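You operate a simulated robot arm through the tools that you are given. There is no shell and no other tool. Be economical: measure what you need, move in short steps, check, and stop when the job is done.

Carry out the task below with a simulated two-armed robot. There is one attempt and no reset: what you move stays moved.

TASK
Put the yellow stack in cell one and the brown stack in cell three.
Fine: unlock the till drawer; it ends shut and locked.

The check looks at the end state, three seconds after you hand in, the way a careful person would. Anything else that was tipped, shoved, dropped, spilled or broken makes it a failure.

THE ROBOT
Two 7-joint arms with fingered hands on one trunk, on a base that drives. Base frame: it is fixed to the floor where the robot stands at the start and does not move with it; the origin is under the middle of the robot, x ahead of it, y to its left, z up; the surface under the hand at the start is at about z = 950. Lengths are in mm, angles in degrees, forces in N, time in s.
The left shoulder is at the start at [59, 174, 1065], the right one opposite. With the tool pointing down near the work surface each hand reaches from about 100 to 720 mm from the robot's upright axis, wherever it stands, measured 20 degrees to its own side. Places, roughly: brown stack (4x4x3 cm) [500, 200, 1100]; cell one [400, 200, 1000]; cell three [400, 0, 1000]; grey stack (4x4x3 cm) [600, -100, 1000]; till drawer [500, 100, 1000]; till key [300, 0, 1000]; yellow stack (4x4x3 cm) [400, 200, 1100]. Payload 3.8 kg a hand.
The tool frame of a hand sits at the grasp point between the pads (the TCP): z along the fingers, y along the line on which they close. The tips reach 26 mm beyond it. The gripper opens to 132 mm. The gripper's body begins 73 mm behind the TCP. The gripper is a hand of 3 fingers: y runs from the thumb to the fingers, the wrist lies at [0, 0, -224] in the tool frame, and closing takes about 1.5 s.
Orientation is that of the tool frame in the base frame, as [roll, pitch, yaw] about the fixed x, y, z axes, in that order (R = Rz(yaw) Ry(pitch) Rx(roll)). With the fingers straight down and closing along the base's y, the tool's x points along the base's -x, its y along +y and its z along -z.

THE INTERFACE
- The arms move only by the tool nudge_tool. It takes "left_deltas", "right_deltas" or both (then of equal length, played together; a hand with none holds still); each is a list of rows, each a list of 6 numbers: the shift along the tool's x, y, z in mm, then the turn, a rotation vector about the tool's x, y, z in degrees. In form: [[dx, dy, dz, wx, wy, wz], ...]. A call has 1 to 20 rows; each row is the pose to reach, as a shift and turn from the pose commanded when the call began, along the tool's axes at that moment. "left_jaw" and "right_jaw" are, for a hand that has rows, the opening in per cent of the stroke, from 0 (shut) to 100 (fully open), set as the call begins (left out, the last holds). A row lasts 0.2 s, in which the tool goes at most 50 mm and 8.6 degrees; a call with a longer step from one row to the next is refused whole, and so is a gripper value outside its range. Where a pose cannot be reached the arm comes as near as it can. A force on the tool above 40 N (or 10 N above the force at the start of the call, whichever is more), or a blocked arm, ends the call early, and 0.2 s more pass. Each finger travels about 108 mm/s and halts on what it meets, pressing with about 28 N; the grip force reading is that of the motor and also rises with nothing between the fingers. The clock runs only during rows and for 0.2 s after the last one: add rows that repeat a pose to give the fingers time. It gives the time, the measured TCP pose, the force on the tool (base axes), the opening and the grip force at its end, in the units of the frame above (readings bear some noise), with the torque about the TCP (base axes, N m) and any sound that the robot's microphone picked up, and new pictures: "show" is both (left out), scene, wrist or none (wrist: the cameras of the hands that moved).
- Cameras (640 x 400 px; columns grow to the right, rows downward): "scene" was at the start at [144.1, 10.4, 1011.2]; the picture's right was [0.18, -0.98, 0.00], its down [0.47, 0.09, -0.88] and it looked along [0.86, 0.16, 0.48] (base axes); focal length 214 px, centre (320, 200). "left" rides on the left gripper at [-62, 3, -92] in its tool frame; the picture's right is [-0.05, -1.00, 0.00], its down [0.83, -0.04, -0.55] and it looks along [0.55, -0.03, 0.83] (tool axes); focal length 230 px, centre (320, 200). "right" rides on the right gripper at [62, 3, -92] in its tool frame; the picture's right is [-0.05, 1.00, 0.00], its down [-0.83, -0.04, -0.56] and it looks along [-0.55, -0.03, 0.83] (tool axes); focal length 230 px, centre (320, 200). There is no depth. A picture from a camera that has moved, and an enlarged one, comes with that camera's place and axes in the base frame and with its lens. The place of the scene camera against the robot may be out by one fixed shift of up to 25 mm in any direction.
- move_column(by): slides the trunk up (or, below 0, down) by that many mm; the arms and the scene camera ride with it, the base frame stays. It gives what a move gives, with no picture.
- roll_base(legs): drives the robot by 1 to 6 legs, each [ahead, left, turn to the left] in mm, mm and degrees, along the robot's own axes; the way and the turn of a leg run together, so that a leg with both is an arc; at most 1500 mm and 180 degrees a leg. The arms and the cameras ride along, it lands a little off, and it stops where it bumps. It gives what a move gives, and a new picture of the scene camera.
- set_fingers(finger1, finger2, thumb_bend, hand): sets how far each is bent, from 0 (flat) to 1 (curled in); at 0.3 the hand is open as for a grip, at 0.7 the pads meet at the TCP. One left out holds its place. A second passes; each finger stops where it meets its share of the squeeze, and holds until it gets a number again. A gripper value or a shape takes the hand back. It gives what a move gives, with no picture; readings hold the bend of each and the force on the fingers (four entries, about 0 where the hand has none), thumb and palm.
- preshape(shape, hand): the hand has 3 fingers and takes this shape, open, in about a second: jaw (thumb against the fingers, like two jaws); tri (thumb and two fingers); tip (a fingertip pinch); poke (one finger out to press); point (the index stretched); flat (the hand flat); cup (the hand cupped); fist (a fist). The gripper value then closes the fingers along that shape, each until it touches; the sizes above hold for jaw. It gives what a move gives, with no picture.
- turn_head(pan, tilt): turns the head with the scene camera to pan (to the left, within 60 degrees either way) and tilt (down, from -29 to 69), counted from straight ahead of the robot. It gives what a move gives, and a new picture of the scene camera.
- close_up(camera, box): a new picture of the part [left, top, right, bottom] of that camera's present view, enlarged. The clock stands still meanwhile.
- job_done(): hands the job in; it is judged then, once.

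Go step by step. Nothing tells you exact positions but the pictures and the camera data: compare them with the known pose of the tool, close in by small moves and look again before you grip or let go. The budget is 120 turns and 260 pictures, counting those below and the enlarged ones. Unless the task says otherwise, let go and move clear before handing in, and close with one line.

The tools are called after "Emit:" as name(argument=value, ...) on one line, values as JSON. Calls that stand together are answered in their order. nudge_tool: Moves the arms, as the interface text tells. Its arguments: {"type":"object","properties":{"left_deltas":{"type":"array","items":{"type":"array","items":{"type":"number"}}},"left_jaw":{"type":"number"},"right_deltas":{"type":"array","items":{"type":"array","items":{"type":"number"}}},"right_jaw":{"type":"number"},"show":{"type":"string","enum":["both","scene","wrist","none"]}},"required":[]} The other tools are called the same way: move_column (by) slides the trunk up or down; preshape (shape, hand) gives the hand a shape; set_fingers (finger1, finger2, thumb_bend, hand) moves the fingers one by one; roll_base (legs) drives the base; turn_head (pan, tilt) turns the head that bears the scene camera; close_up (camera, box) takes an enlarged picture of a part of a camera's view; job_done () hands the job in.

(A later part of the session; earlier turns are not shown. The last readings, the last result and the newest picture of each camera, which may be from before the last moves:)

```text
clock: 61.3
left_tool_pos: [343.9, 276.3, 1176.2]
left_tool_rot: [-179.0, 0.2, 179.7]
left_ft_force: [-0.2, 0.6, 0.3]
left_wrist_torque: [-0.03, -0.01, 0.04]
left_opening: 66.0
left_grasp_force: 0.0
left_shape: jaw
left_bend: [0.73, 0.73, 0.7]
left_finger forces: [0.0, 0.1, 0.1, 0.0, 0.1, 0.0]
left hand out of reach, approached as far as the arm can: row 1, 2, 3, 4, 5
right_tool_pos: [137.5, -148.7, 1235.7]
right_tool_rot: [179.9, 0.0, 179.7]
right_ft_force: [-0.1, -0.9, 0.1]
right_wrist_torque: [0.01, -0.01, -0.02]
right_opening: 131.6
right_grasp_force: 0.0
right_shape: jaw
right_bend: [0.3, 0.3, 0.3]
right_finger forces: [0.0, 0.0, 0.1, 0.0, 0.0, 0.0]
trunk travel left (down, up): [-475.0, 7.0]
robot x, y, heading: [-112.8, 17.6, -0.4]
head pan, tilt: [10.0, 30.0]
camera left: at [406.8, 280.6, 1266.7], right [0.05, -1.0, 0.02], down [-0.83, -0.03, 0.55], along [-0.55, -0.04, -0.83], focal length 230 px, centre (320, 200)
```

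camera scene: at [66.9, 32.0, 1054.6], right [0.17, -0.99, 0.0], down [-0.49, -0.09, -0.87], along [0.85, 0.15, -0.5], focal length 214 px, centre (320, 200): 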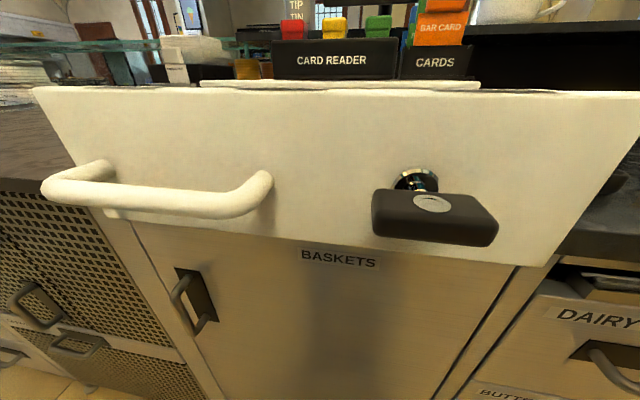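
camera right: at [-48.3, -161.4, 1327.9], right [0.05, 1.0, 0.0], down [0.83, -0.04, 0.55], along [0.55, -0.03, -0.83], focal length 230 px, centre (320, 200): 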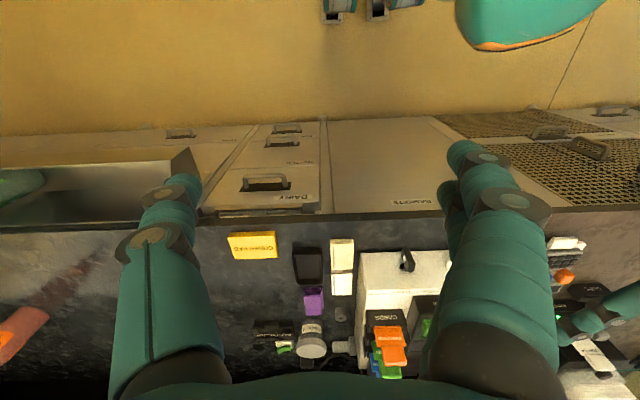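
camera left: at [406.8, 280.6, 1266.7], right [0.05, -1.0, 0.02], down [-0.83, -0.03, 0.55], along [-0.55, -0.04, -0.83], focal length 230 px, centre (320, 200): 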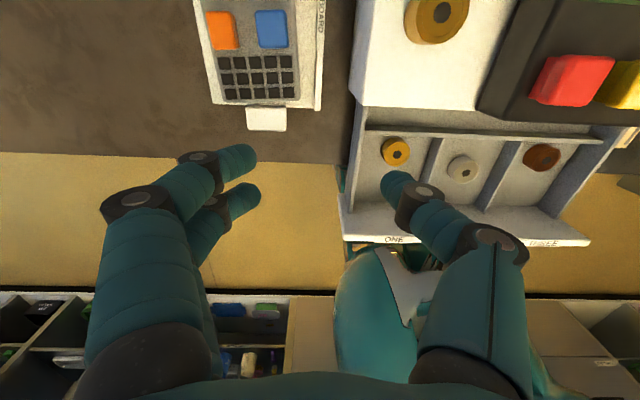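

The arm prefers lower heights and more offset to its own side. I'll shift the base right 70 mm, lower the hand, and look at the stack.

Emit:
roll_base(legs=[[0, -70, 0]])

Emit:
nudge_tool(left_deltas=[[0, 0, 15, 0, 0, 0], [0, 0, 30, 0, 0, 0], [0, 0, 40, 0, 0, 0], [-20, 0, 50, 0, 0, 0], [-40, 0, 50, 0, 0, 0], [-40, 0, 50, 0, 0, 0]], left_jaw=100, show="wrist")

```text
clock: 62.6
left_tool_pos: [343.2, 207.5, 1175.5]
left_tool_rot: [-179.0, 0.1, 179.9]
left_ft_force: [-0.8, 0.0, 0.2]
left_wrist_torque: [0.02, 0.02, 0.0]
left_opening: 66.1
left_grasp_force: 0.2
left_shape: jaw
left_bend: [0.73, 0.73, 0.7]
left_finger forces: [0.1, 0.0, 0.0, 0.0, 0.1, 0.0]
right_tool_pos: [137.6, -218.3, 1235.0]
right_tool_rot: [179.9, 0.1, 179.7]
right_ft_force: [-1.1, -0.7, -0.8]
right_wrist_torque: [0.0, 0.01, 0.0]
right_opening: 131.8
right_grasp_force: 0.0
right_shape: jaw
right_bend: [0.3, 0.3, 0.3]
right_finger forces: [0.1, 0.0, 0.0, 0.0, 0.1, 0.0]
trunk travel left (down, up): [-475.0, 7.0]
robot x, y, heading: [-111.4, -50.9, -0.2]
head pan, tilt: [10.0, 30.0]
camera scene: at [67.1, -38.0, 1054.2], right [0.17, -0.99, 0.0], down [-0.49, -0.09, -0.87], along [0.85, 0.15, -0.5], focal length 214 px, centre (320, 200)
```

scene: 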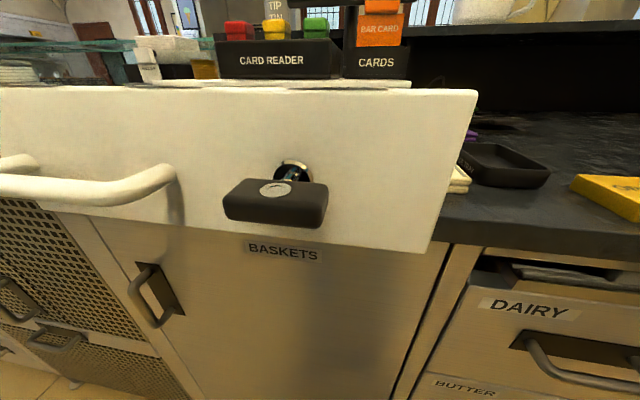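

```text
clock: 64.0
left_tool_pos: [352.9, 207.9, 1130.5]
left_tool_rot: [-179.1, 0.0, 179.7]
left_ft_force: [-0.3, -0.1, 0.1]
left_wrist_torque: [0.0, 0.0, -0.01]
left_opening: 131.9
left_grasp_force: 0.0
left_shape: jaw
left_bend: [0.3, 0.3, 0.3]
left_finger forces: [0.1, 0.1, 0.0, 0.0, 0.1, 0.1]
left hand out of reach, approached as far as the arm can: row 4, 5, 6
right_tool_pos: [136.7, -217.5, 1236.6]
right_tool_rot: [179.9, 0.1, 179.8]
right_ft_force: [0.2, -0.6, 0.0]
right_wrist_torque: [0.02, -0.02, 0.02]
right_opening: 131.8
right_grasp_force: 0.2
right_shape: jaw
right_bend: [0.3, 0.3, 0.3]
right_finger forces: [0.1, 0.0, 0.0, 0.0, 0.1, 0.1]
trunk travel left (down, up): [-475.0, 7.0]
robot x, y, heading: [-110.5, -50.4, -0.3]
head pan, tilt: [10.0, 30.0]
camera left: at [415.0, 210.8, 1221.6], right [0.05, -1.0, 0.02], down [-0.83, -0.03, 0.55], along [-0.55, -0.04, -0.83], focal length 230 px, centre (320, 200)
```

left: 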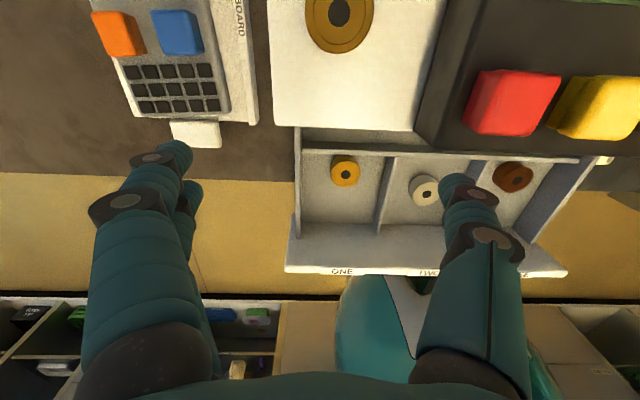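

The yellow stack is at about (429, 202). I'll narrow the jaw to 55%, lower a bit more and approach it from the front, straddling it.

Emit:
nudge_tool(left_deltas=[[0, -6, 0, 0, 0, 0], [0, -6, 0, 0, 0, 0], [0, -6, 0, 0, 0, 0], [0, -6, 15, 0, 0, 0], [0, -6, 28, 0, 0, 0], [-15, -6, 28, 0, 0, 0], [-30, -6, 28, 0, 0, 0], [-30, -6, 28, 0, 0, 0]], left_jaw=55, show="wrist")

```text
clock: 65.8
left_tool_pos: [351.6, 200.5, 1104.7]
left_tool_rot: [-178.9, 0.1, 179.8]
left_ft_force: [-0.1, 0.1, 0.5]
left_wrist_torque: [0.01, 0.02, -0.02]
left_opening: 73.2
left_grasp_force: 0.1
left_shape: jaw
left_bend: [0.72, 0.72, 0.7]
left_finger forces: [0.0, 0.0, 0.0, 0.0, 0.0, 0.0]
left hand out of reach, approached as far as the arm can: row 1, 6, 7, 8
right_tool_pos: [138.1, -219.5, 1235.7]
right_tool_rot: [179.9, 0.1, 179.8]
right_ft_force: [-0.7, -0.3, 0.1]
right_wrist_torque: [0.02, 0.0, 0.0]
right_opening: 131.7
right_grasp_force: 0.0
right_shape: jaw
right_bend: [0.3, 0.3, 0.3]
right_finger forces: [0.1, 0.1, 0.0, 0.1, 0.0, 0.0]
trunk travel left (down, up): [-475.0, 7.0]
robot x, y, heading: [-114.0, -52.9, 0.2]
head pan, tilt: [10.0, 30.0]
camera left: at [413.8, 204.3, 1195.0], right [0.05, -1.0, 0.02], down [-0.83, -0.03, 0.55], along [-0.55, -0.04, -0.83], focal length 230 px, centre (320, 200)
```

left: 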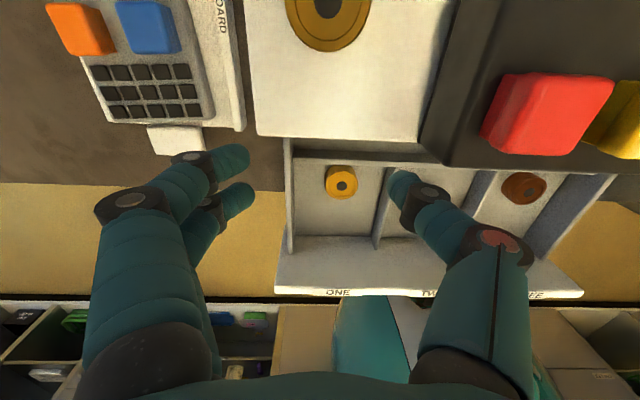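

The x reach stalls at 352 regardless of height, so a wrist-yaw limit is likely. I'll test with the hand yawed 24° one way while pushing forward.

Emit:
nudge_tool(left_deltas=[[0, 0, 0, 0, 0, -8], [0, 0, 0, 0, 0, -16], [0, 0, 0, 0, 0, -24], [-15, 0, 0, 0, 0, -24], [-30, 0, 0, 0, 0, -24], [-30, 0, 0, 0, 0, -24]], show="none")

```text
clock: 67.2
left_tool_pos: [350.4, 201.2, 1103.1]
left_tool_rot: [-179.2, -0.2, -156.1]
left_ft_force: [0.4, 0.1, 0.6]
left_wrist_torque: [-0.02, -0.01, -0.01]
left_opening: 73.3
left_grasp_force: 0.1
left_shape: jaw
left_bend: [0.72, 0.72, 0.7]
left_finger forces: [0.0, 0.0, 0.0, 0.0, 0.1, 0.1]
left hand out of reach, approached as far as the arm can: row 4, 5, 6
right_tool_pos: [137.9, -218.4, 1234.7]
right_tool_rot: [179.9, 0.0, 179.8]
right_ft_force: [0.0, -0.3, 0.3]
right_wrist_torque: [-0.01, 0.0, 0.01]
right_opening: 131.8
right_grasp_force: 0.1
right_shape: jaw
right_bend: [0.3, 0.3, 0.3]
right_finger forces: [0.0, 0.0, 0.0, 0.0, 0.0, 0.0]
trunk travel left (down, up): [-475.0, 7.0]
robot x, y, heading: [-114.7, -50.1, 0.0]
head pan, tilt: [10.0, 30.0]
```

Yaw isn't the limit. I'll return the yaw and test with the hand tilted 16° forward.

Emit:
nudge_tool(left_deltas=[[0, 0, 0, 0, 0, 8], [0, 0, 0, 0, 0, 16], [0, 0, 0, 0, 0, 24]], show="none")

Emit:
nudge_tool(left_deltas=[[0, 0, 0, 0, -8, 0], [0, 0, 0, 0, -16, 0], [-15, 0, 0, 0, -16, 0], [-30, 0, 0, 0, -16, 0], [-45, 0, 0, 0, -16, 0], [-45, 0, 0, 0, -16, 0]], show="none")

```text
clock: 68.0
left_tool_pos: [349.1, 200.2, 1104.2]
left_tool_rot: [-178.9, 0.1, 179.7]
left_ft_force: [0.5, -0.1, -0.6]
left_wrist_torque: [0.01, 0.01, 0.04]
left_opening: 73.1
left_grasp_force: 0.1
left_shape: jaw
left_bend: [0.72, 0.72, 0.7]
left_finger forces: [0.0, 0.1, 0.0, 0.0, 0.1, 0.0]
right_tool_pos: [138.4, -218.7, 1234.9]
right_tool_rot: [179.9, 0.1, 179.8]
right_ft_force: [0.2, 0.0, -1.5]
right_wrist_torque: [-0.02, -0.03, 0.03]
right_opening: 131.9
right_grasp_force: 0.0
right_shape: jaw
right_bend: [0.3, 0.3, 0.3]
right_finger forces: [0.0, 0.1, 0.0, 0.0, 0.0, 0.1]
trunk travel left (down, up): [-475.0, 7.0]
robot x, y, heading: [-113.3, -52.9, 0.0]
head pan, tilt: [10.0, 30.0]
```

```text
clock: 69.4
left_tool_pos: [393.8, 200.4, 1102.1]
left_tool_rot: [-179.0, 16.1, -179.9]
left_ft_force: [0.4, -0.2, -0.2]
left_wrist_torque: [0.0, 0.03, -0.03]
left_opening: 73.2
left_grasp_force: 0.1
left_shape: jaw
left_bend: [0.72, 0.72, 0.7]
left_finger forces: [0.0, 0.0, 0.0, 0.0, 0.0, 0.0]
right_tool_pos: [138.6, -218.5, 1236.3]
right_tool_rot: [180.0, 0.1, 179.8]
right_ft_force: [-0.1, -0.2, 0.5]
right_wrist_torque: [-0.01, -0.02, -0.01]
right_opening: 131.7
right_grasp_force: 0.0
right_shape: jaw
right_bend: [0.3, 0.3, 0.3]
right_finger forces: [0.0, 0.1, 0.0, 0.1, 0.0, 0.1]
trunk travel left (down, up): [-475.0, 7.0]
robot x, y, heading: [-115.7, -51.6, 0.0]
head pan, tilt: [10.0, 30.0]
```

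Tilting helps: it reached x=394. I'll check the view before driving the last 36 mm with the base.

Emit:
close_up(camera="left", box=[160, 0, 560, 250])

```text
1.60 times, centred on (360, 125) of left
camera zoom: at [428.1, 204.4, 1207.1], right [0.05, -1.0, 0.03], down [-0.95, -0.04, 0.3], along [-0.3, -0.04, -0.95], focal length 368 px, centre (256, 320)
```

zoom: 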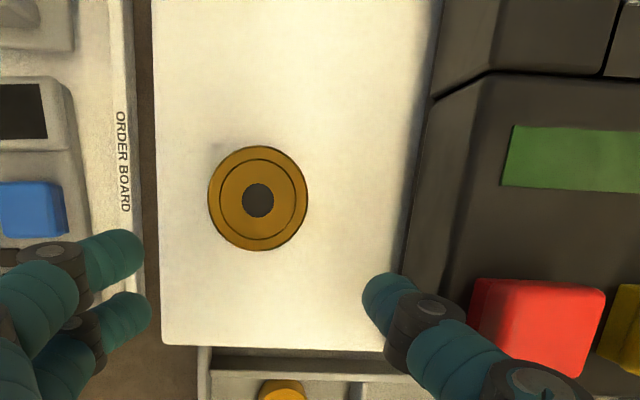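

The stack is centred between the fingers; its top may be a bit lower than I thought. I'll drive 32 mm forward, then lower until near contact.

Emit:
roll_base(legs=[[32, 0, 0]])

Emit:
nudge_tool(left_deltas=[[0, 0, 0, 0, 0, 0]], show="wrist")

```text
clock: 70.3
left_tool_pos: [423.8, 199.8, 1104.9]
left_tool_rot: [-179.0, 16.3, -179.9]
left_ft_force: [-0.4, -0.1, 0.0]
left_wrist_torque: [0.01, 0.02, -0.02]
left_opening: 73.3
left_grasp_force: 0.0
left_shape: jaw
left_bend: [0.72, 0.72, 0.7]
left_finger forces: [0.1, 0.0, 0.0, 0.1, 0.0, 0.0]
right_tool_pos: [167.7, -218.3, 1236.1]
right_tool_rot: [179.9, 0.3, 179.8]
right_ft_force: [0.5, 0.9, 0.4]
right_wrist_torque: [0.0, -0.02, -0.01]
right_opening: 131.8
right_grasp_force: 0.0
right_shape: jaw
right_bend: [0.3, 0.3, 0.3]
right_finger forces: [0.0, 0.0, 0.1, 0.1, 0.0, 0.0]
trunk travel left (down, up): [-475.0, 7.0]
robot x, y, heading: [-83.3, -49.9, -0.4]
head pan, tilt: [10.0, 30.0]
camera scene: at [97.1, -38.2, 1054.9], right [0.17, -0.99, 0.0], down [-0.49, -0.09, -0.87], along [0.85, 0.15, -0.5], focal length 214 px, centre (320, 200)
```

scene: 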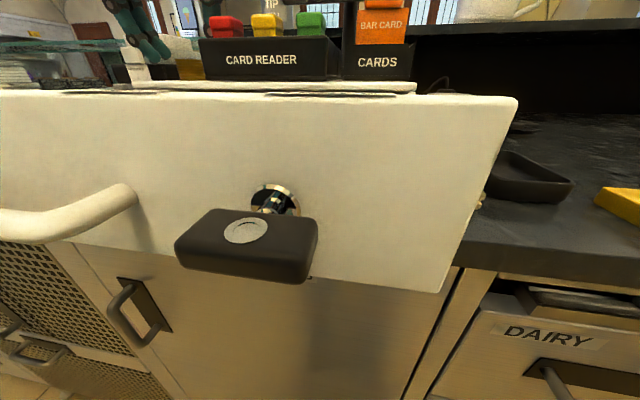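

```text
clock: 70.7
left_tool_pos: [423.2, 199.7, 1104.7]
left_tool_rot: [-179.1, 16.2, -179.9]
left_ft_force: [0.4, 0.4, -0.1]
left_wrist_torque: [0.02, -0.02, 0.02]
left_opening: 73.5
left_grasp_force: 0.1
left_shape: jaw
left_bend: [0.72, 0.72, 0.7]
left_finger forces: [0.0, 0.1, 0.0, 0.0, 0.0, 0.1]
right_tool_pos: [167.3, -218.4, 1236.5]
right_tool_rot: [180.0, 0.2, 179.8]
right_ft_force: [-0.5, -0.1, 0.3]
right_wrist_torque: [-0.01, -0.04, 0.01]
right_opening: 131.8
right_grasp_force: 0.0
right_shape: jaw
right_bend: [0.3, 0.3, 0.3]
right_finger forces: [0.0, 0.0, 0.0, 0.0, 0.0, 0.0]
trunk travel left (down, up): [-475.0, 7.0]
robot x, y, heading: [-81.3, -55.0, -0.2]
head pan, tilt: [10.0, 30.0]
camera left: at [457.7, 204.5, 1208.2], right [0.05, -1.0, 0.03], down [-0.95, -0.04, 0.3], along [-0.3, -0.04, -0.95], focal length 230 px, centre (320, 200)
```

left: 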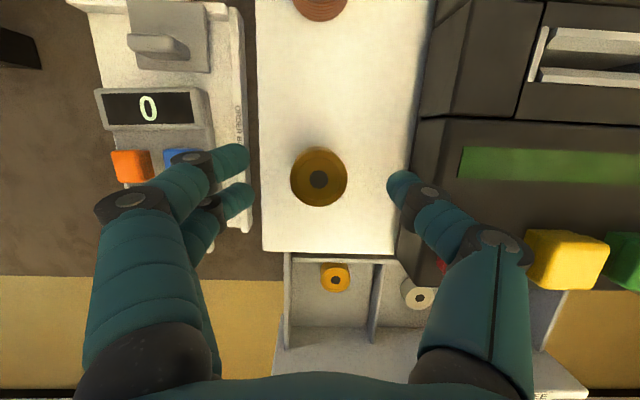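

Triangulation puts the stack top near 1075 and its centre at (429, 200). I'll lower 28 mm.

Emit:
nudge_tool(left_deltas=[[2, 0, 8, 0, 0, 0], [4, 0, 16, 0, 0, 0], [6, 0, 22, 0, 0, 0], [7, 0, 27, 0, 0, 0], [7, 0, 27, 0, 0, 0]], show="wrist")

```text
clock: 71.9
left_tool_pos: [425.7, 201.5, 1080.6]
left_tool_rot: [-178.8, 16.8, -179.6]
left_ft_force: [-1.1, 13.1, 25.4]
left_wrist_torque: [-1.61, 0.11, -0.11]
left_opening: 70.5
left_grasp_force: 0.0
left_shape: jaw
left_bend: [0.72, 0.72, 0.7]
left_finger forces: [0.0, 1.0, 0.1, 0.1, 32.5, 0.1]
right_tool_pos: [166.4, -216.6, 1236.6]
right_tool_rot: [180.0, 0.3, 179.8]
right_ft_force: [0.2, 0.7, -0.1]
right_wrist_torque: [0.0, -0.02, -0.02]
right_opening: 131.8
right_grasp_force: 0.0
right_shape: jaw
right_bend: [0.3, 0.3, 0.3]
right_finger forces: [0.0, 0.1, 0.0, 0.0, 0.0, 0.1]
trunk travel left (down, up): [-475.0, 7.0]
robot x, y, heading: [-79.4, -50.4, -0.3]
head pan, tilt: [10.0, 30.0]
camera left: at [459.8, 206.0, 1184.5], right [0.05, -1.0, 0.04], down [-0.96, -0.04, 0.29], along [-0.29, -0.05, -0.96], focal length 230 px, centre (320, 200)
```

left: 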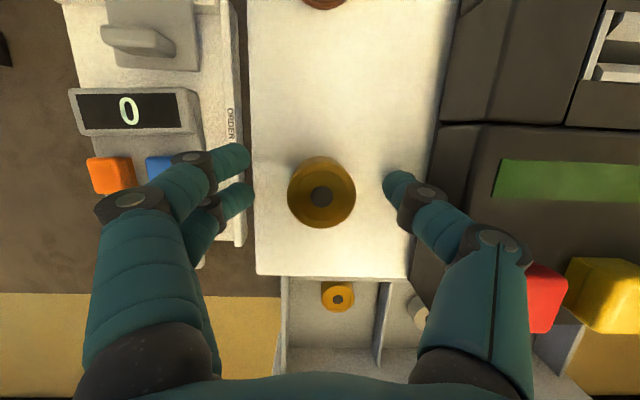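

The thumb touches the till top at about z=1055. I'll lift 4 mm and close on the stack.

Emit:
nudge_tool(left_deltas=[[-2, 0, -10, 0, 0, 0], [-2, 0, -10, 0, 0, 0]], show="none")

Emit:
nudge_tool(left_deltas=[[0, 0, 0, 0, 0, 0], [0, 0, 0, 0, 0, 0], [0, 0, 0, 0, 0, 0], [0, 0, 0, 0, 0, 0], [0, 0, 0, 0, 0, 0], [0, 0, 0, 0, 0, 0]], left_jaw=10, show="wrist")

```text
clock: 72.5
left_tool_pos: [424.0, 200.0, 1082.1]
left_tool_rot: [-179.1, 15.7, -180.0]
left_ft_force: [0.1, 4.3, -0.2]
left_wrist_torque: [-0.06, -0.02, -0.02]
left_opening: 69.9
left_grasp_force: 0.1
left_shape: jaw
left_bend: [0.72, 0.72, 0.7]
left_finger forces: [0.1, 0.1, 0.0, 0.0, 4.8, 0.0]
right_tool_pos: [169.6, -216.6, 1234.0]
right_tool_rot: [180.0, 0.0, 179.8]
right_ft_force: [0.1, 0.1, 0.3]
right_wrist_torque: [-0.01, 0.01, 0.02]
right_opening: 132.2
right_grasp_force: 0.0
right_shape: jaw
right_bend: [0.3, 0.3, 0.3]
right_finger forces: [0.0, 0.1, 0.0, 0.0, 0.0, 0.0]
trunk travel left (down, up): [-475.0, 7.0]
robot x, y, heading: [-80.7, -48.6, -0.2]
head pan, tilt: [10.0, 30.0]
```

```text
clock: 73.9
left_tool_pos: [425.3, 203.0, 1085.1]
left_tool_rot: [-179.0, 16.1, -179.8]
left_ft_force: [-4.4, 14.7, -0.4]
left_wrist_torque: [0.43, 0.1, 0.09]
left_opening: 31.1
left_grasp_force: 28.3
left_shape: jaw
left_bend: [0.72, 0.72, 0.72]
left_finger forces: [17.4, 14.5, 0.0, 0.0, 16.8, 0.0]
right_tool_pos: [168.9, -216.3, 1236.1]
right_tool_rot: [-179.9, 0.0, 179.8]
right_ft_force: [-0.9, -0.1, 0.5]
right_wrist_torque: [0.01, 0.0, 0.0]
right_opening: 131.8
right_grasp_force: 0.0
right_shape: jaw
right_bend: [0.3, 0.3, 0.3]
right_finger forces: [0.1, 0.0, 0.0, 0.1, 0.0, 0.1]
trunk travel left (down, up): [-475.0, 7.0]
robot x, y, heading: [-81.8, -55.8, -0.0]
head pan, tilt: [10.0, 30.0]
camera left: at [459.5, 206.5, 1188.8], right [0.05, -1.0, 0.03], down [-0.95, -0.04, 0.3], along [-0.3, -0.04, -0.95], focal length 230 px, centre (320, 200)
```

left: 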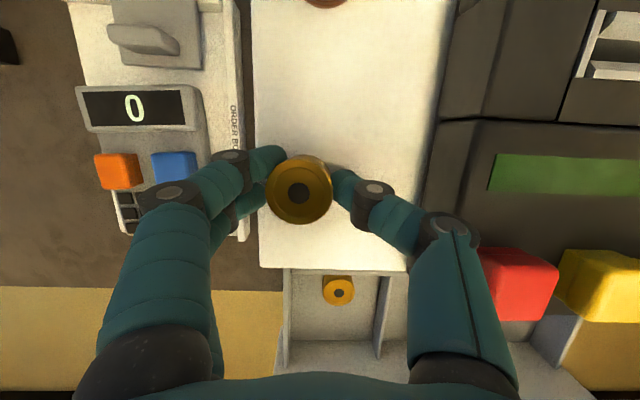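

The stack is gripped. I'll lift it 30 mm and check.

Emit:
nudge_tool(left_deltas=[[-3, 0, -10, 0, 0, 0], [-6, 0, -20, 0, 0, 0], [-9, 0, -32, 0, 0, 0], [-9, 0, -32, 0, 0, 0]], show="wrist")

```text
clock: 74.9
left_tool_pos: [425.0, 200.7, 1117.8]
left_tool_rot: [-179.1, 16.1, -180.0]
left_ft_force: [-0.2, 0.7, -1.2]
left_wrist_torque: [0.01, -0.02, -0.01]
left_opening: 27.5
left_grasp_force: 27.7
left_shape: jaw
left_bend: [0.72, 0.74, 0.72]
left_finger forces: [14.2, 10.1, 0.1, 0.0, 22.7, 0.0]
right_tool_pos: [169.7, -218.4, 1235.5]
right_tool_rot: [179.9, 0.0, 179.9]
right_ft_force: [-0.2, 0.7, -0.1]
right_wrist_torque: [-0.01, -0.01, 0.01]
right_opening: 131.9
right_grasp_force: 0.1
right_shape: jaw
right_bend: [0.3, 0.3, 0.3]
right_finger forces: [0.1, 0.0, 0.0, 0.0, 0.0, 0.0]
trunk travel left (down, up): [-475.0, 7.0]
robot x, y, heading: [-81.0, -51.6, -0.2]
head pan, tilt: [10.0, 30.0]
camera left: at [459.8, 204.5, 1222.0], right [0.05, -1.0, 0.03], down [-0.95, -0.04, 0.3], along [-0.3, -0.04, -0.95], focal length 230 px, centre (320, 200)
```

left: 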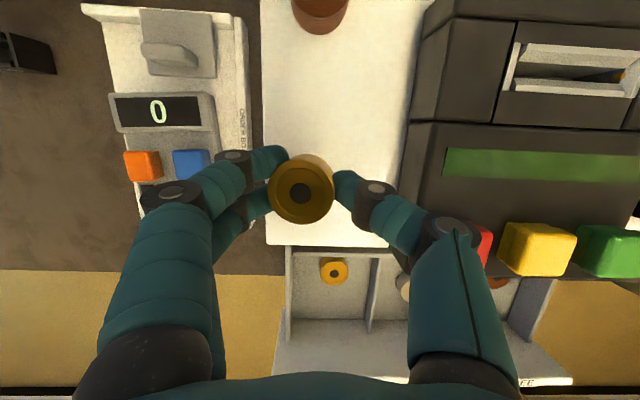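

The stack is held. I'll drive back about 185 mm and a bit right so it hovers over cell one's front.

Emit:
roll_base(legs=[[-180, -28, 0]])

Emit:
nudge_tool(left_deltas=[[0, 0, 0, 0, 0, 0]], show="wrist")

```text
clock: 76.4
left_tool_pos: [244.4, 173.6, 1117.5]
left_tool_rot: [-179.0, 16.1, -179.9]
left_ft_force: [-0.4, -0.4, -0.9]
left_wrist_torque: [0.0, -0.05, 0.03]
left_opening: 27.5
left_grasp_force: 28.1
left_shape: jaw
left_bend: [0.72, 0.74, 0.72]
left_finger forces: [14.2, 10.0, 0.0, 0.0, 22.6, 0.0]
right_tool_pos: [-11.6, -243.5, 1234.2]
right_tool_rot: [179.9, 0.0, 179.7]
right_ft_force: [0.0, -0.1, -0.2]
right_wrist_torque: [0.03, -0.02, -0.01]
right_opening: 131.8
right_grasp_force: 0.1
right_shape: jaw
right_bend: [0.3, 0.3, 0.3]
right_finger forces: [0.0, 0.1, 0.1, 0.0, 0.1, 0.0]
trunk travel left (down, up): [-475.0, 7.0]
robot x, y, heading: [-257.7, -77.6, -0.1]
head pan, tilt: [10.0, 30.0]
camera scene: at [-81.9, -64.3, 1054.0], right [0.17, -0.99, 0.0], down [-0.49, -0.09, -0.87], along [0.85, 0.15, -0.5], focal length 214 px, centre (320, 200)
```

scene: 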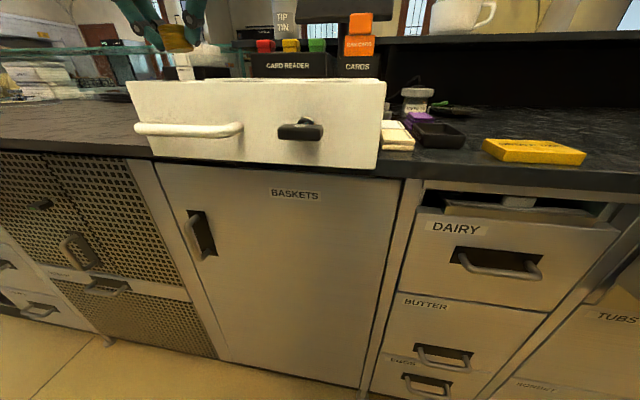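

```text
clock: 76.8
left_tool_pos: [245.6, 175.0, 1117.0]
left_tool_rot: [-179.0, 16.0, -179.9]
left_ft_force: [0.4, -0.4, -0.9]
left_wrist_torque: [-0.02, -0.01, 0.0]
left_opening: 27.8
left_grasp_force: 27.9
left_shape: jaw
left_bend: [0.72, 0.74, 0.72]
left_finger forces: [14.2, 10.1, 0.1, 0.0, 22.6, 0.0]
right_tool_pos: [-10.2, -244.1, 1235.9]
right_tool_rot: [179.9, 0.0, 179.7]
right_ft_force: [0.3, -0.4, 0.0]
right_wrist_torque: [-0.02, 0.03, 0.0]
right_opening: 131.5
right_grasp_force: 0.0
right_shape: jaw
right_bend: [0.3, 0.3, 0.3]
right_finger forces: [0.0, 0.0, 0.0, 0.0, 0.1, 0.1]
trunk travel left (down, up): [-475.0, 7.0]
robot x, y, heading: [-262.5, -77.5, -0.3]
head pan, tilt: [10.0, 30.0]
camera left: at [280.7, 178.7, 1220.7], right [0.05, -1.0, 0.03], down [-0.95, -0.04, 0.3], along [-0.3, -0.04, -0.95], focal length 230 px, centre (320, 200)
```

left: 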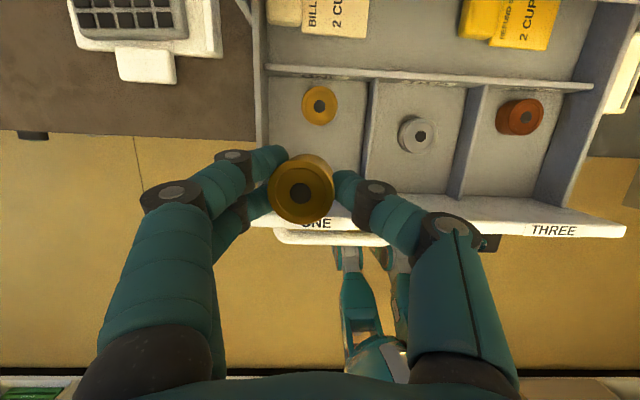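

The view is excellent: cell floor z≈960, front inner wall x≈211, existing yellow front edge x≈283, and the held stack is centred at about (251, 184). I'll shift right 8 mm and lower most of the way.

Emit:
nudge_tool(left_deltas=[[0, -8, 0, 0, 0, 0], [7, -8, 24, 0, 0, 0], [14, -8, 48, 0, 0, 0], [21, -8, 72, 0, 0, 0], [25, -8, 86, 0, 0, 0], [25, -8, 86, 0, 0, 0]], show="wrist")

```text
clock: 78.2
left_tool_pos: [243.7, 164.9, 1026.7]
left_tool_rot: [-179.1, 16.1, -179.9]
left_ft_force: [1.2, -0.3, -1.1]
left_wrist_torque: [0.01, 0.0, 0.01]
left_opening: 27.6
left_grasp_force: 28.5
left_shape: jaw
left_bend: [0.72, 0.74, 0.72]
left_finger forces: [14.3, 10.1, 0.0, 0.0, 22.5, 0.0]
right_tool_pos: [-11.3, -243.9, 1236.4]
right_tool_rot: [179.9, 0.1, 179.7]
right_ft_force: [-0.6, 0.4, 0.2]
right_wrist_torque: [-0.04, 0.0, 0.01]
right_opening: 132.0
right_grasp_force: 0.0
right_shape: jaw
right_bend: [0.3, 0.3, 0.3]
right_finger forces: [0.0, 0.1, 0.1, 0.0, 0.0, 0.1]
trunk travel left (down, up): [-475.0, 7.0]
robot x, y, heading: [-265.6, -75.0, -0.3]
head pan, tilt: [10.0, 30.0]
camera left: at [278.3, 169.4, 1132.0], right [0.05, -1.0, 0.03], down [-0.95, -0.04, 0.3], along [-0.3, -0.04, -0.95], focal length 230 px, centre (320, 200)
```

left: 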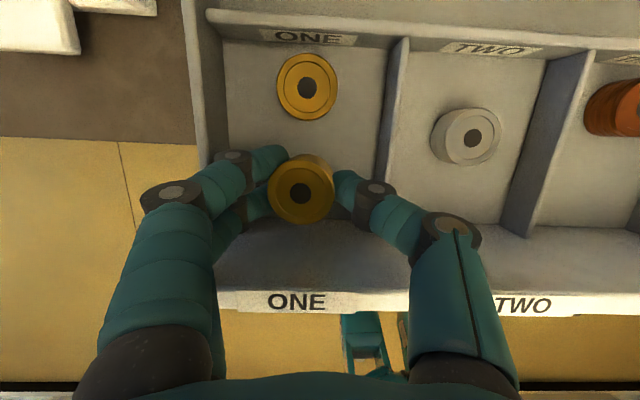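

The held stack is 52 mm in front of the existing one, well inside cell one. I'll lower 26 mm more.

Emit:
nudge_tool(left_deltas=[[2, 0, 8, 0, 0, 0], [4.5, 0, 16, 0, 0, 0], [7, 0, 25, 0, 0, 0], [7, 0, 25, 0, 0, 0]], show="wrist")

```text
clock: 79.2
left_tool_pos: [242.5, 164.8, 1006.6]
left_tool_rot: [-178.8, 16.7, -179.9]
left_ft_force: [1.1, 2.2, 24.1]
left_wrist_torque: [0.77, 0.3, -0.12]
left_opening: 28.8
left_grasp_force: 27.5
left_shape: jaw
left_bend: [0.73, 0.76, 0.72]
left_finger forces: [14.4, 25.5, 0.0, 0.0, 24.0, 0.1]
left hand out of reach, approached as far as the arm can: row 3, 4
right_tool_pos: [-12.8, -245.1, 1236.9]
right_tool_rot: [179.9, 0.2, 179.7]
right_ft_force: [0.0, 0.3, 0.2]
right_wrist_torque: [0.03, 0.0, -0.02]
right_opening: 132.1
right_grasp_force: 0.1
right_shape: jaw
right_bend: [0.3, 0.3, 0.3]
right_finger forces: [0.0, 0.0, 0.0, 0.1, 0.0, 0.0]
trunk travel left (down, up): [-475.0, 7.0]
robot x, y, heading: [-260.7, -79.0, -0.2]
head pan, tilt: [10.0, 30.0]
camera left: at [275.5, 169.9, 1111.2], right [0.05, -1.0, 0.03], down [-0.96, -0.03, 0.29], along [-0.29, -0.05, -0.96], focal length 230 px, centre (320, 200)
```

left: 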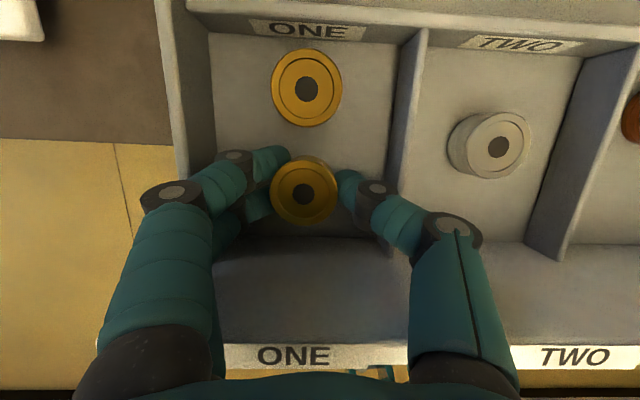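

The stack has landed on the cell floor. I'll ease off 2 mm, open and rise.

Emit:
nudge_tool(left_deltas=[[-1, 0, -5, 0, 0, 0], [-1, 0, -5, 0, 0, 0]], show="none")

Emit:
nudge_tool(left_deltas=[[0, 0, 0, 0, 0, 0], [0, 0, 0, 0, 0, 0], [0, 0, 0, 0, 0, 0], [0, 0, 0, 0, 0, 0]], left_jaw=42, show="wrist")

```text
clock: 79.8
left_tool_pos: [239.8, 165.0, 1007.7]
left_tool_rot: [-179.0, 15.9, -179.8]
left_ft_force: [-0.1, -1.8, 9.4]
left_wrist_torque: [0.24, 0.05, -0.04]
left_opening: 28.3
left_grasp_force: 28.3
left_shape: jaw
left_bend: [0.73, 0.76, 0.72]
left_finger forces: [14.0, 15.1, 0.0, 0.0, 24.4, 0.0]
right_tool_pos: [-12.2, -244.3, 1235.2]
right_tool_rot: [179.9, 0.1, 179.7]
right_ft_force: [-0.7, 0.8, -0.5]
right_wrist_torque: [-0.01, 0.01, -0.01]
right_opening: 132.0
right_grasp_force: 0.2
right_shape: jaw
right_bend: [0.3, 0.3, 0.3]
right_finger forces: [0.1, 0.0, 0.0, 0.1, 0.1, 0.0]
trunk travel left (down, up): [-475.0, 7.0]
robot x, y, heading: [-263.9, -81.1, -0.0]
head pan, tilt: [10.0, 30.0]
```

```text
clock: 80.8
left_tool_pos: [240.9, 165.6, 1007.3]
left_tool_rot: [-179.0, 16.1, -179.8]
left_ft_force: [-0.4, 5.5, 3.8]
left_wrist_torque: [0.1, 0.07, 0.01]
left_opening: 44.2
left_grasp_force: 0.0
left_shape: jaw
left_bend: [0.74, 0.75, 0.71]
left_finger forces: [2.3, 6.1, 0.0, 0.0, 9.2, 0.0]
right_tool_pos: [-11.5, -243.3, 1235.9]
right_tool_rot: [179.9, 0.1, 179.7]
right_ft_force: [-0.2, 0.1, 0.4]
right_wrist_torque: [0.02, 0.01, -0.04]
right_opening: 131.9
right_grasp_force: 0.0
right_shape: jaw
right_bend: [0.3, 0.3, 0.3]
right_finger forces: [0.1, 0.0, 0.0, 0.0, 0.0, 0.0]
trunk travel left (down, up): [-475.0, 7.0]
robot x, y, heading: [-263.2, -76.8, -0.0]
head pan, tilt: [10.0, 30.0]
camera left: at [275.5, 171.5, 1111.6], right [0.05, -1.0, 0.03], down [-0.95, -0.04, 0.3], along [-0.3, -0.04, -0.95], focal length 230 px, centre (320, 200)
```

left: 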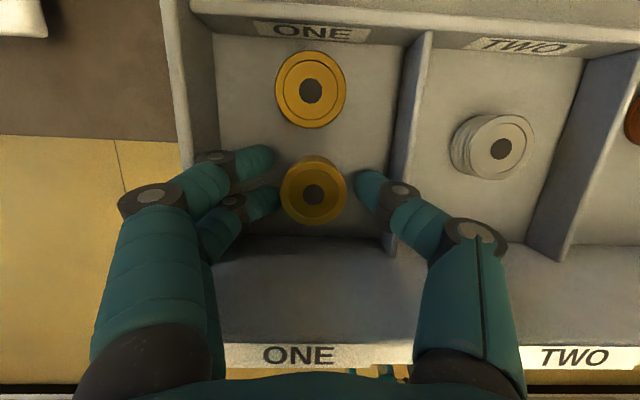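

The stack is free. I'll rise straight up.

Emit:
nudge_tool(left_deltas=[[-3, 1, -10, 0, 0, 0], [-9, 1, -31, 0, 0, 0], [-18, 1, -62, 0, 0, 0], [-27, 1, -94, 0, 0, 0], [-33, 1, -114, 0, 0, 0], [-33, 1, -114, 0, 0, 0]], show="wrist")

```text
clock: 82.2
left_tool_pos: [242.5, 170.6, 1126.2]
left_tool_rot: [-178.9, 16.2, -179.9]
left_ft_force: [0.4, 0.0, -0.2]
left_wrist_torque: [0.03, -0.01, -0.03]
left_opening: 54.8
left_grasp_force: 0.1
left_shape: jaw
left_bend: [0.73, 0.73, 0.7]
left_finger forces: [0.1, 0.0, 0.1, 0.1, 0.0, 0.0]
right_tool_pos: [-12.4, -245.0, 1235.1]
right_tool_rot: [179.9, 0.1, 179.7]
right_ft_force: [-0.2, -0.1, -0.6]
right_wrist_torque: [0.02, 0.0, 0.0]
right_opening: 132.0
right_grasp_force: 0.2
right_shape: jaw
right_bend: [0.3, 0.3, 0.3]
right_finger forces: [0.0, 0.1, 0.0, 0.0, 0.0, 0.0]
trunk travel left (down, up): [-475.0, 7.0]
robot x, y, heading: [-263.3, -79.2, -0.5]
head pan, tilt: [10.0, 30.0]
camera left: at [277.1, 175.4, 1231.1], right [0.05, -1.0, 0.03], down [-0.95, -0.03, 0.3], along [-0.3, -0.04, -0.95], focal length 230 px, centre (320, 200)
```

left: 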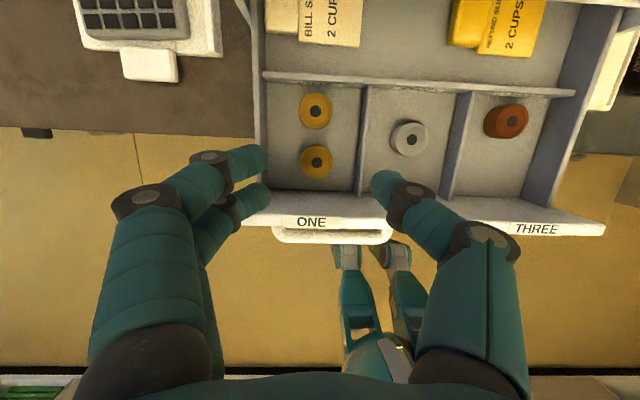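

Yellow stands in cell one. For the brown stack further back I'll use more tilt and first carry it to the till's front. I'll drive forward now.

Emit:
roll_base(legs=[[190, 30, 0]])

Emit:
nudge_tool(left_deltas=[[-10, 0, 3, 0, -7, 0], [-20, 0, 6, 0, -14, 0], [-30, 0, 9, 0, -20, 0], [-45, 0, 13, 0, -20, 0], [-60, 0, 17, 0, -20, 0], [-60, 0, 17, 0, -20, 0]], left_jaw=50, show="wrist")

```text
clock: 83.8
left_tool_pos: [433.5, 198.7, 1126.4]
left_tool_rot: [-179.0, 16.3, 180.0]
left_ft_force: [0.5, 1.0, 0.7]
left_wrist_torque: [0.01, -0.01, -0.01]
left_opening: 54.9
left_grasp_force: 0.1
left_shape: jaw
left_bend: [0.73, 0.73, 0.7]
left_finger forces: [0.1, 0.0, 0.1, 0.0, 0.1, 0.0]
right_tool_pos: [177.5, -216.6, 1236.0]
right_tool_rot: [179.9, 0.0, 179.6]
right_ft_force: [-0.2, 0.7, 0.3]
right_wrist_torque: [-0.04, 0.05, -0.03]
right_opening: 131.9
right_grasp_force: 0.1
right_shape: jaw
right_bend: [0.3, 0.3, 0.3]
right_finger forces: [0.0, 0.0, 0.1, 0.0, 0.0, 0.0]
trunk travel left (down, up): [-475.0, 7.0]
robot x, y, heading: [-71.1, -54.2, -0.3]
head pan, tilt: [10.0, 30.0]
camera scene: at [108.3, -36.2, 1054.4], right [0.17, -0.99, 0.0], down [-0.49, -0.08, -0.87], along [0.85, 0.15, -0.5], focal length 214 px, centre (320, 200)
```

scene: 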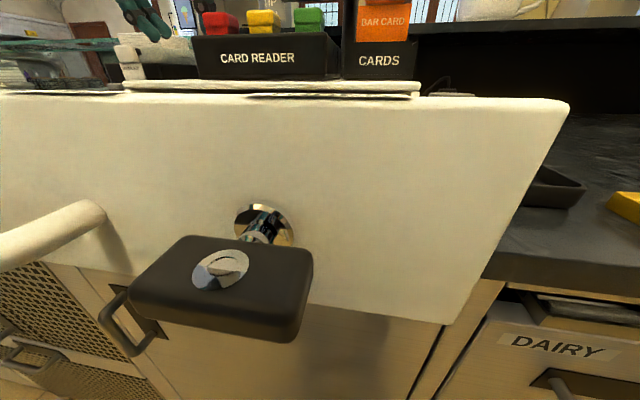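

```text
clock: 85.2
left_tool_pos: [497.2, 199.1, 1128.0]
left_tool_rot: [-178.7, 36.1, -179.6]
left_ft_force: [0.6, 0.1, -1.0]
left_wrist_torque: [-0.04, 0.02, 0.0]
left_opening: 65.5
left_grasp_force: 0.1
left_shape: jaw
left_bend: [0.73, 0.73, 0.7]
left_finger forces: [0.1, 0.1, 0.0, 0.0, 0.0, 0.0]
right_tool_pos: [177.9, -216.1, 1233.9]
right_tool_rot: [179.9, 0.1, 179.6]
right_ft_force: [-0.4, 0.5, 0.6]
right_wrist_torque: [-0.04, 0.02, 0.0]
right_opening: 131.8
right_grasp_force: 0.1
right_shape: jaw
right_bend: [0.3, 0.3, 0.3]
right_finger forces: [0.0, 0.0, 0.1, 0.0, 0.0, 0.1]
trunk travel left (down, up): [-475.0, 7.0]
robot x, y, heading: [-73.7, -53.8, -0.1]
head pan, tilt: [10.0, 30.0]
camera left: at [492.6, 203.4, 1237.3], right [0.04, -1.0, 0.05], down [-1.0, -0.04, -0.04], along [0.04, -0.05, -1.0], focal length 230 px, centre (320, 200)
```

left: 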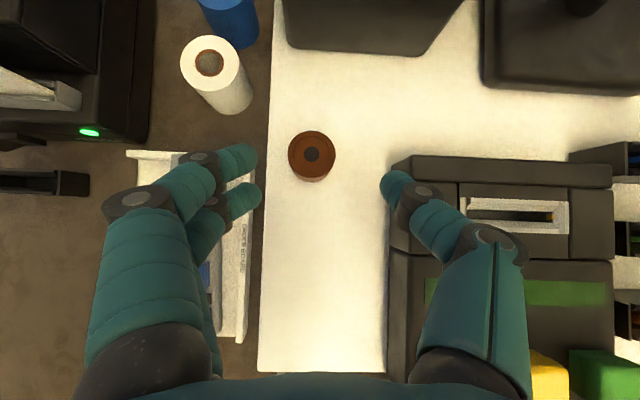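

The brown stack is at about (530, 202). I'll narrow the opening, move over it, then lower.

Emit:
nudge_tool(left_deltas=[[-10, 3, 7, 0, 0, 0], [-20, 3, 15, 0, 0, 0], [-20, 3, 15, 0, 0, 0], [-12, 3, 26, 0, 0, 0], [-12, 3, 26, 0, 0, 0]], left_jaw=43, show="wrist")

```text
clock: 86.3
left_tool_pos: [521.3, 200.6, 1114.2]
left_tool_rot: [-178.6, 36.2, -179.6]
left_ft_force: [-0.7, 0.1, 0.1]
left_wrist_torque: [-0.02, -0.03, 0.02]
left_opening: 57.3
left_grasp_force: 0.1
left_shape: jaw
left_bend: [0.73, 0.73, 0.7]
left_finger forces: [0.1, 0.0, 0.0, 0.0, 0.0, 0.0]
right_tool_pos: [178.2, -216.1, 1236.7]
right_tool_rot: [179.9, 0.0, 179.6]
right_ft_force: [0.0, 0.4, 0.0]
right_wrist_torque: [0.0, 0.01, -0.02]
right_opening: 132.0
right_grasp_force: 0.1
right_shape: jaw
right_bend: [0.3, 0.3, 0.3]
right_finger forces: [0.0, 0.1, 0.1, 0.1, 0.0, 0.0]
trunk travel left (down, up): [-475.0, 7.0]
robot x, y, heading: [-69.9, -45.4, -0.4]
head pan, tilt: [10.0, 30.0]
camera left: at [517.9, 205.5, 1223.8], right [0.04, -1.0, 0.05], down [-1.0, -0.04, -0.04], along [0.04, -0.05, -1.0], focal length 230 px, centre (320, 200)
```

left: 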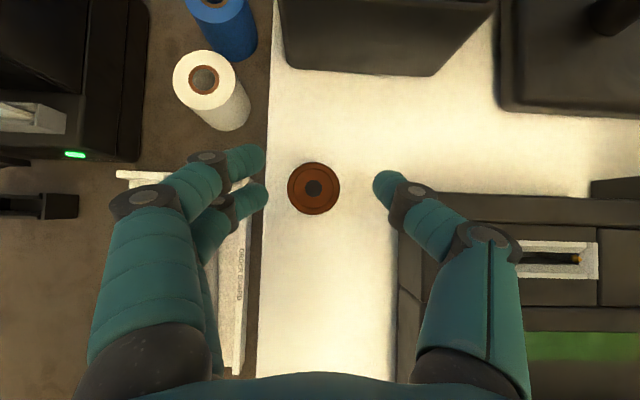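

It is well centred. I'll lower 28 mm to grip height.

Emit:
nudge_tool(left_deltas=[[6, 1, 8, 0, 0, 0], [11, 1, 15, 0, 0, 0], [16, 1, 22, 0, 0, 0], [16, 1, 22, 0, 0, 0]], show="wrist")

```text
clock: 87.3
left_tool_pos: [521.7, 200.3, 1087.5]
left_tool_rot: [-178.8, 36.1, -179.7]
left_ft_force: [0.5, 0.1, 0.3]
left_wrist_torque: [0.02, -0.01, 0.01]
left_opening: 57.3
left_grasp_force: 0.0
left_shape: jaw
left_bend: [0.73, 0.73, 0.7]
left_finger forces: [0.0, 0.0, 0.0, 0.0, 0.0, 0.0]
right_tool_pos: [178.2, -217.0, 1235.7]
right_tool_rot: [179.9, 0.1, 179.6]
right_ft_force: [0.4, 0.4, 0.1]
right_wrist_torque: [-0.02, -0.01, 0.0]
right_opening: 131.8
right_grasp_force: 0.0
right_shape: jaw
right_bend: [0.3, 0.3, 0.3]
right_finger forces: [0.1, 0.1, 0.1, 0.0, 0.0, 0.1]
trunk travel left (down, up): [-475.0, 7.0]
robot x, y, heading: [-76.0, -50.2, -0.3]
head pan, tilt: [10.0, 30.0]
camera left: at [518.1, 205.9, 1196.5], right [0.04, -1.0, 0.05], down [-1.0, -0.04, -0.04], along [0.04, -0.05, -1.0], focal length 230 px, centre (320, 200)
```

left: 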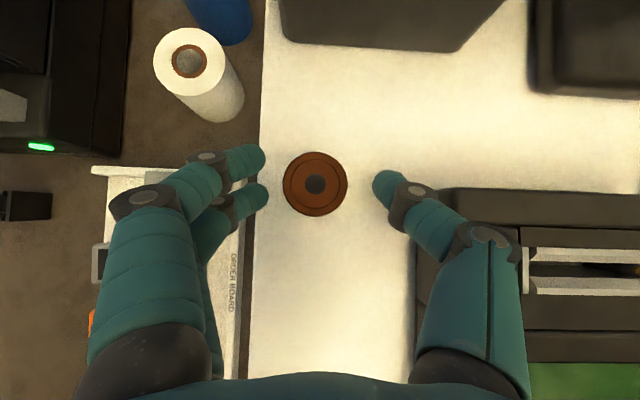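

No contact yet. I'll go 5 mm lower and close on the stack.

Emit:
nudge_tool(left_deltas=[[3, 2, 4, 0, 0, 0], [3, 2, 4, 0, 0, 0]], show="none")

Emit:
nudge_tool(left_deltas=[[0, 0, 0, 0, 0, 0], [0, 0, 0, 0, 0, 0], [0, 0, 0, 0, 0, 0], [0, 0, 0, 0, 0, 0], [0, 0, 0, 0, 0, 0]], left_jaw=10, show="wrist")

```text
clock: 88.0
left_tool_pos: [522.0, 202.5, 1086.1]
left_tool_rot: [-178.8, 36.7, -179.7]
left_ft_force: [4.9, 0.2, 15.7]
left_wrist_torque: [0.62, -0.21, -0.17]
left_opening: 57.2
left_grasp_force: 0.0
left_shape: jaw
left_bend: [0.73, 0.74, 0.7]
left_finger forces: [0.1, 15.6, 0.0, 0.0, 0.1, 0.0]
right_tool_pos: [177.8, -217.6, 1236.1]
right_tool_rot: [179.9, 0.2, 179.6]
right_ft_force: [-0.2, 0.2, -0.3]
right_wrist_torque: [-0.01, 0.01, 0.0]
right_opening: 131.8
right_grasp_force: 0.1
right_shape: jaw
right_bend: [0.3, 0.3, 0.3]
right_finger forces: [0.0, 0.1, 0.0, 0.0, 0.0, 0.0]
trunk travel left (down, up): [-475.0, 7.0]
robot x, y, heading: [-72.4, -48.7, -0.2]
head pan, tilt: [10.0, 30.0]
```

```text
clock: 89.2
left_tool_pos: [520.2, 203.4, 1085.2]
left_tool_rot: [-178.7, 36.5, -179.7]
left_ft_force: [3.4, 6.8, 26.7]
left_wrist_torque: [0.64, -0.19, -0.01]
left_opening: 29.3
left_grasp_force: 27.9
left_shape: jaw
left_bend: [0.73, 0.76, 0.71]
left_finger forces: [17.8, 23.5, 0.0, 0.0, 23.2, 0.1]
right_tool_pos: [176.7, -216.4, 1236.7]
right_tool_rot: [179.9, 0.2, 179.5]
right_ft_force: [0.1, -0.4, 0.2]
right_wrist_torque: [-0.01, 0.0, -0.03]
right_opening: 132.1
right_grasp_force: 0.1
right_shape: jaw
right_bend: [0.3, 0.3, 0.3]
right_finger forces: [0.1, 0.1, 0.0, 0.0, 0.0, 0.0]
trunk travel left (down, up): [-475.0, 7.0]
robot x, y, heading: [-75.2, -49.2, -0.4]
head pan, tilt: [10.0, 30.0]
camera left: at [516.2, 207.8, 1193.8], right [0.04, -1.0, 0.05], down [-1.0, -0.04, -0.05], along [0.05, -0.05, -1.0], focal length 230 px, centre (320, 200)
```

left: 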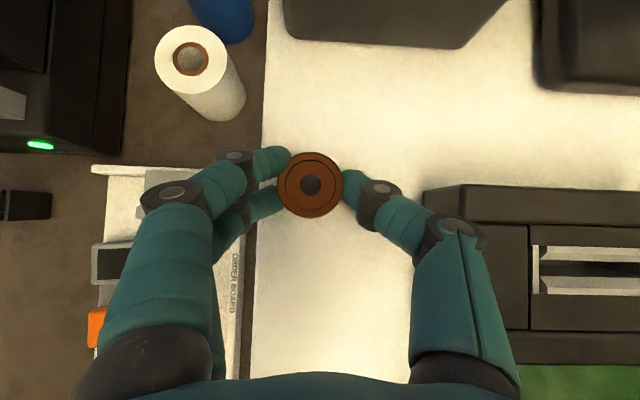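

The brown stack is gripped. I'll lift 25 mm and back off 100 mm to the till's front area.

Emit:
nudge_tool(left_deltas=[[-7, 0, -10, 0, 0, 0], [-15, 0, -20, 0, 0, 0], [-15, 0, -20, 0, 0, 0]], show="wrist")

Emit:
roll_base(legs=[[-100, 0, 0]])

Emit:
close_up(camera="left", box=[0, 0, 640, 400])

```text
clock: 90.0
left_tool_pos: [519.8, 203.3, 1104.3]
left_tool_rot: [-178.8, 35.9, -179.6]
left_ft_force: [0.0, 0.1, -1.0]
left_wrist_torque: [-0.02, 0.01, 0.01]
left_opening: 28.4
left_grasp_force: 27.9
left_shape: jaw
left_bend: [0.73, 0.75, 0.71]
left_finger forces: [15.5, 10.8, 0.0, 0.0, 24.8, 0.0]
right_tool_pos: [179.1, -216.4, 1235.7]
right_tool_rot: [179.9, 0.1, 179.5]
right_ft_force: [0.1, 0.6, -0.4]
right_wrist_torque: [0.03, 0.05, 0.01]
right_opening: 131.9
right_grasp_force: 0.0
right_shape: jaw
right_bend: [0.3, 0.3, 0.3]
right_finger forces: [0.0, 0.0, 0.0, 0.0, 0.0, 0.1]
trunk travel left (down, up): [-475.0, 7.0]
robot x, y, heading: [-75.3, -47.5, -0.4]
head pan, tilt: [10.0, 30.0]
camera left: at [516.5, 208.4, 1212.9], right [0.04, -1.0, 0.05], down [-1.0, -0.04, -0.04], along [0.04, -0.05, -1.0], focal length 230 px, centre (320, 200)
```

left: 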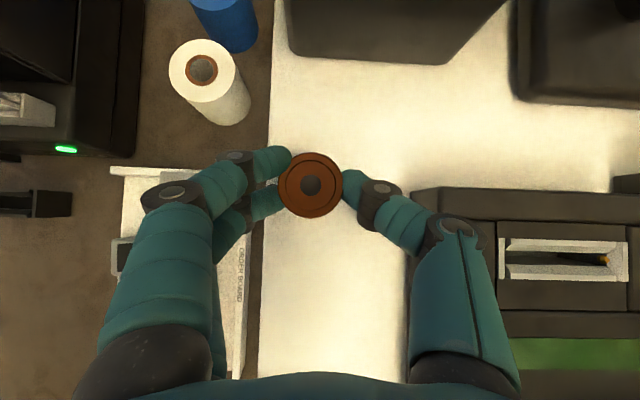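

```text
clock: 91.1
left_tool_pos: [424.3, 204.5, 1103.6]
left_tool_rot: [-178.7, 36.1, -179.5]
left_ft_force: [0.3, -0.8, -1.4]
left_wrist_torque: [0.0, -0.03, -0.03]
left_opening: 28.4
left_grasp_force: 28.3
left_shape: jaw
left_bend: [0.73, 0.75, 0.71]
left_finger forces: [15.4, 10.8, 0.0, 0.1, 24.6, 0.0]
right_tool_pos: [81.8, -215.9, 1234.4]
right_tool_rot: [-180.0, -0.1, 179.6]
right_ft_force: [0.4, -0.2, -0.2]
right_wrist_torque: [-0.02, -0.04, 0.05]
right_opening: 131.9
right_grasp_force: 0.1
right_shape: jaw
right_bend: [0.3, 0.3, 0.3]
right_finger forces: [0.0, 0.0, 0.1, 0.0, 0.0, 0.1]
trunk travel left (down, up): [-475.0, 7.0]
robot x, y, heading: [-165.1, -50.1, -0.2]
head pan, tilt: [10.0, 30.0]
camera scene: at [12.1, -35.5, 1054.0], right [0.17, -0.99, 0.0], down [-0.49, -0.08, -0.87], along [0.85, 0.15, -0.5], focal length 214 px, centre (320, 200)
```

scene: 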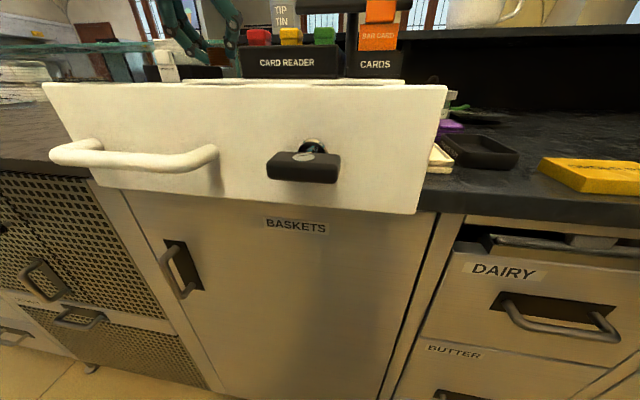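

```text
1.00 times, centred on (320, 200) of left (not enlarged: the box is as wide or as high as the picture)
camera zoom: at [420.1, 209.5, 1213.9], right [0.04, -1.0, 0.05], down [-1.0, -0.04, -0.04], along [0.04, -0.05, -1.0], focal length 230 px, centre (320, 200)
```

zoom: 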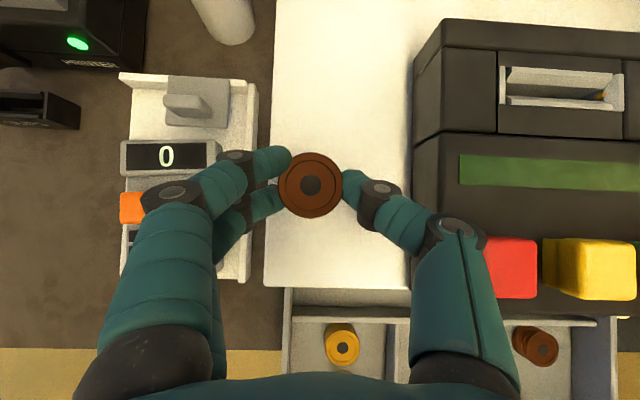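

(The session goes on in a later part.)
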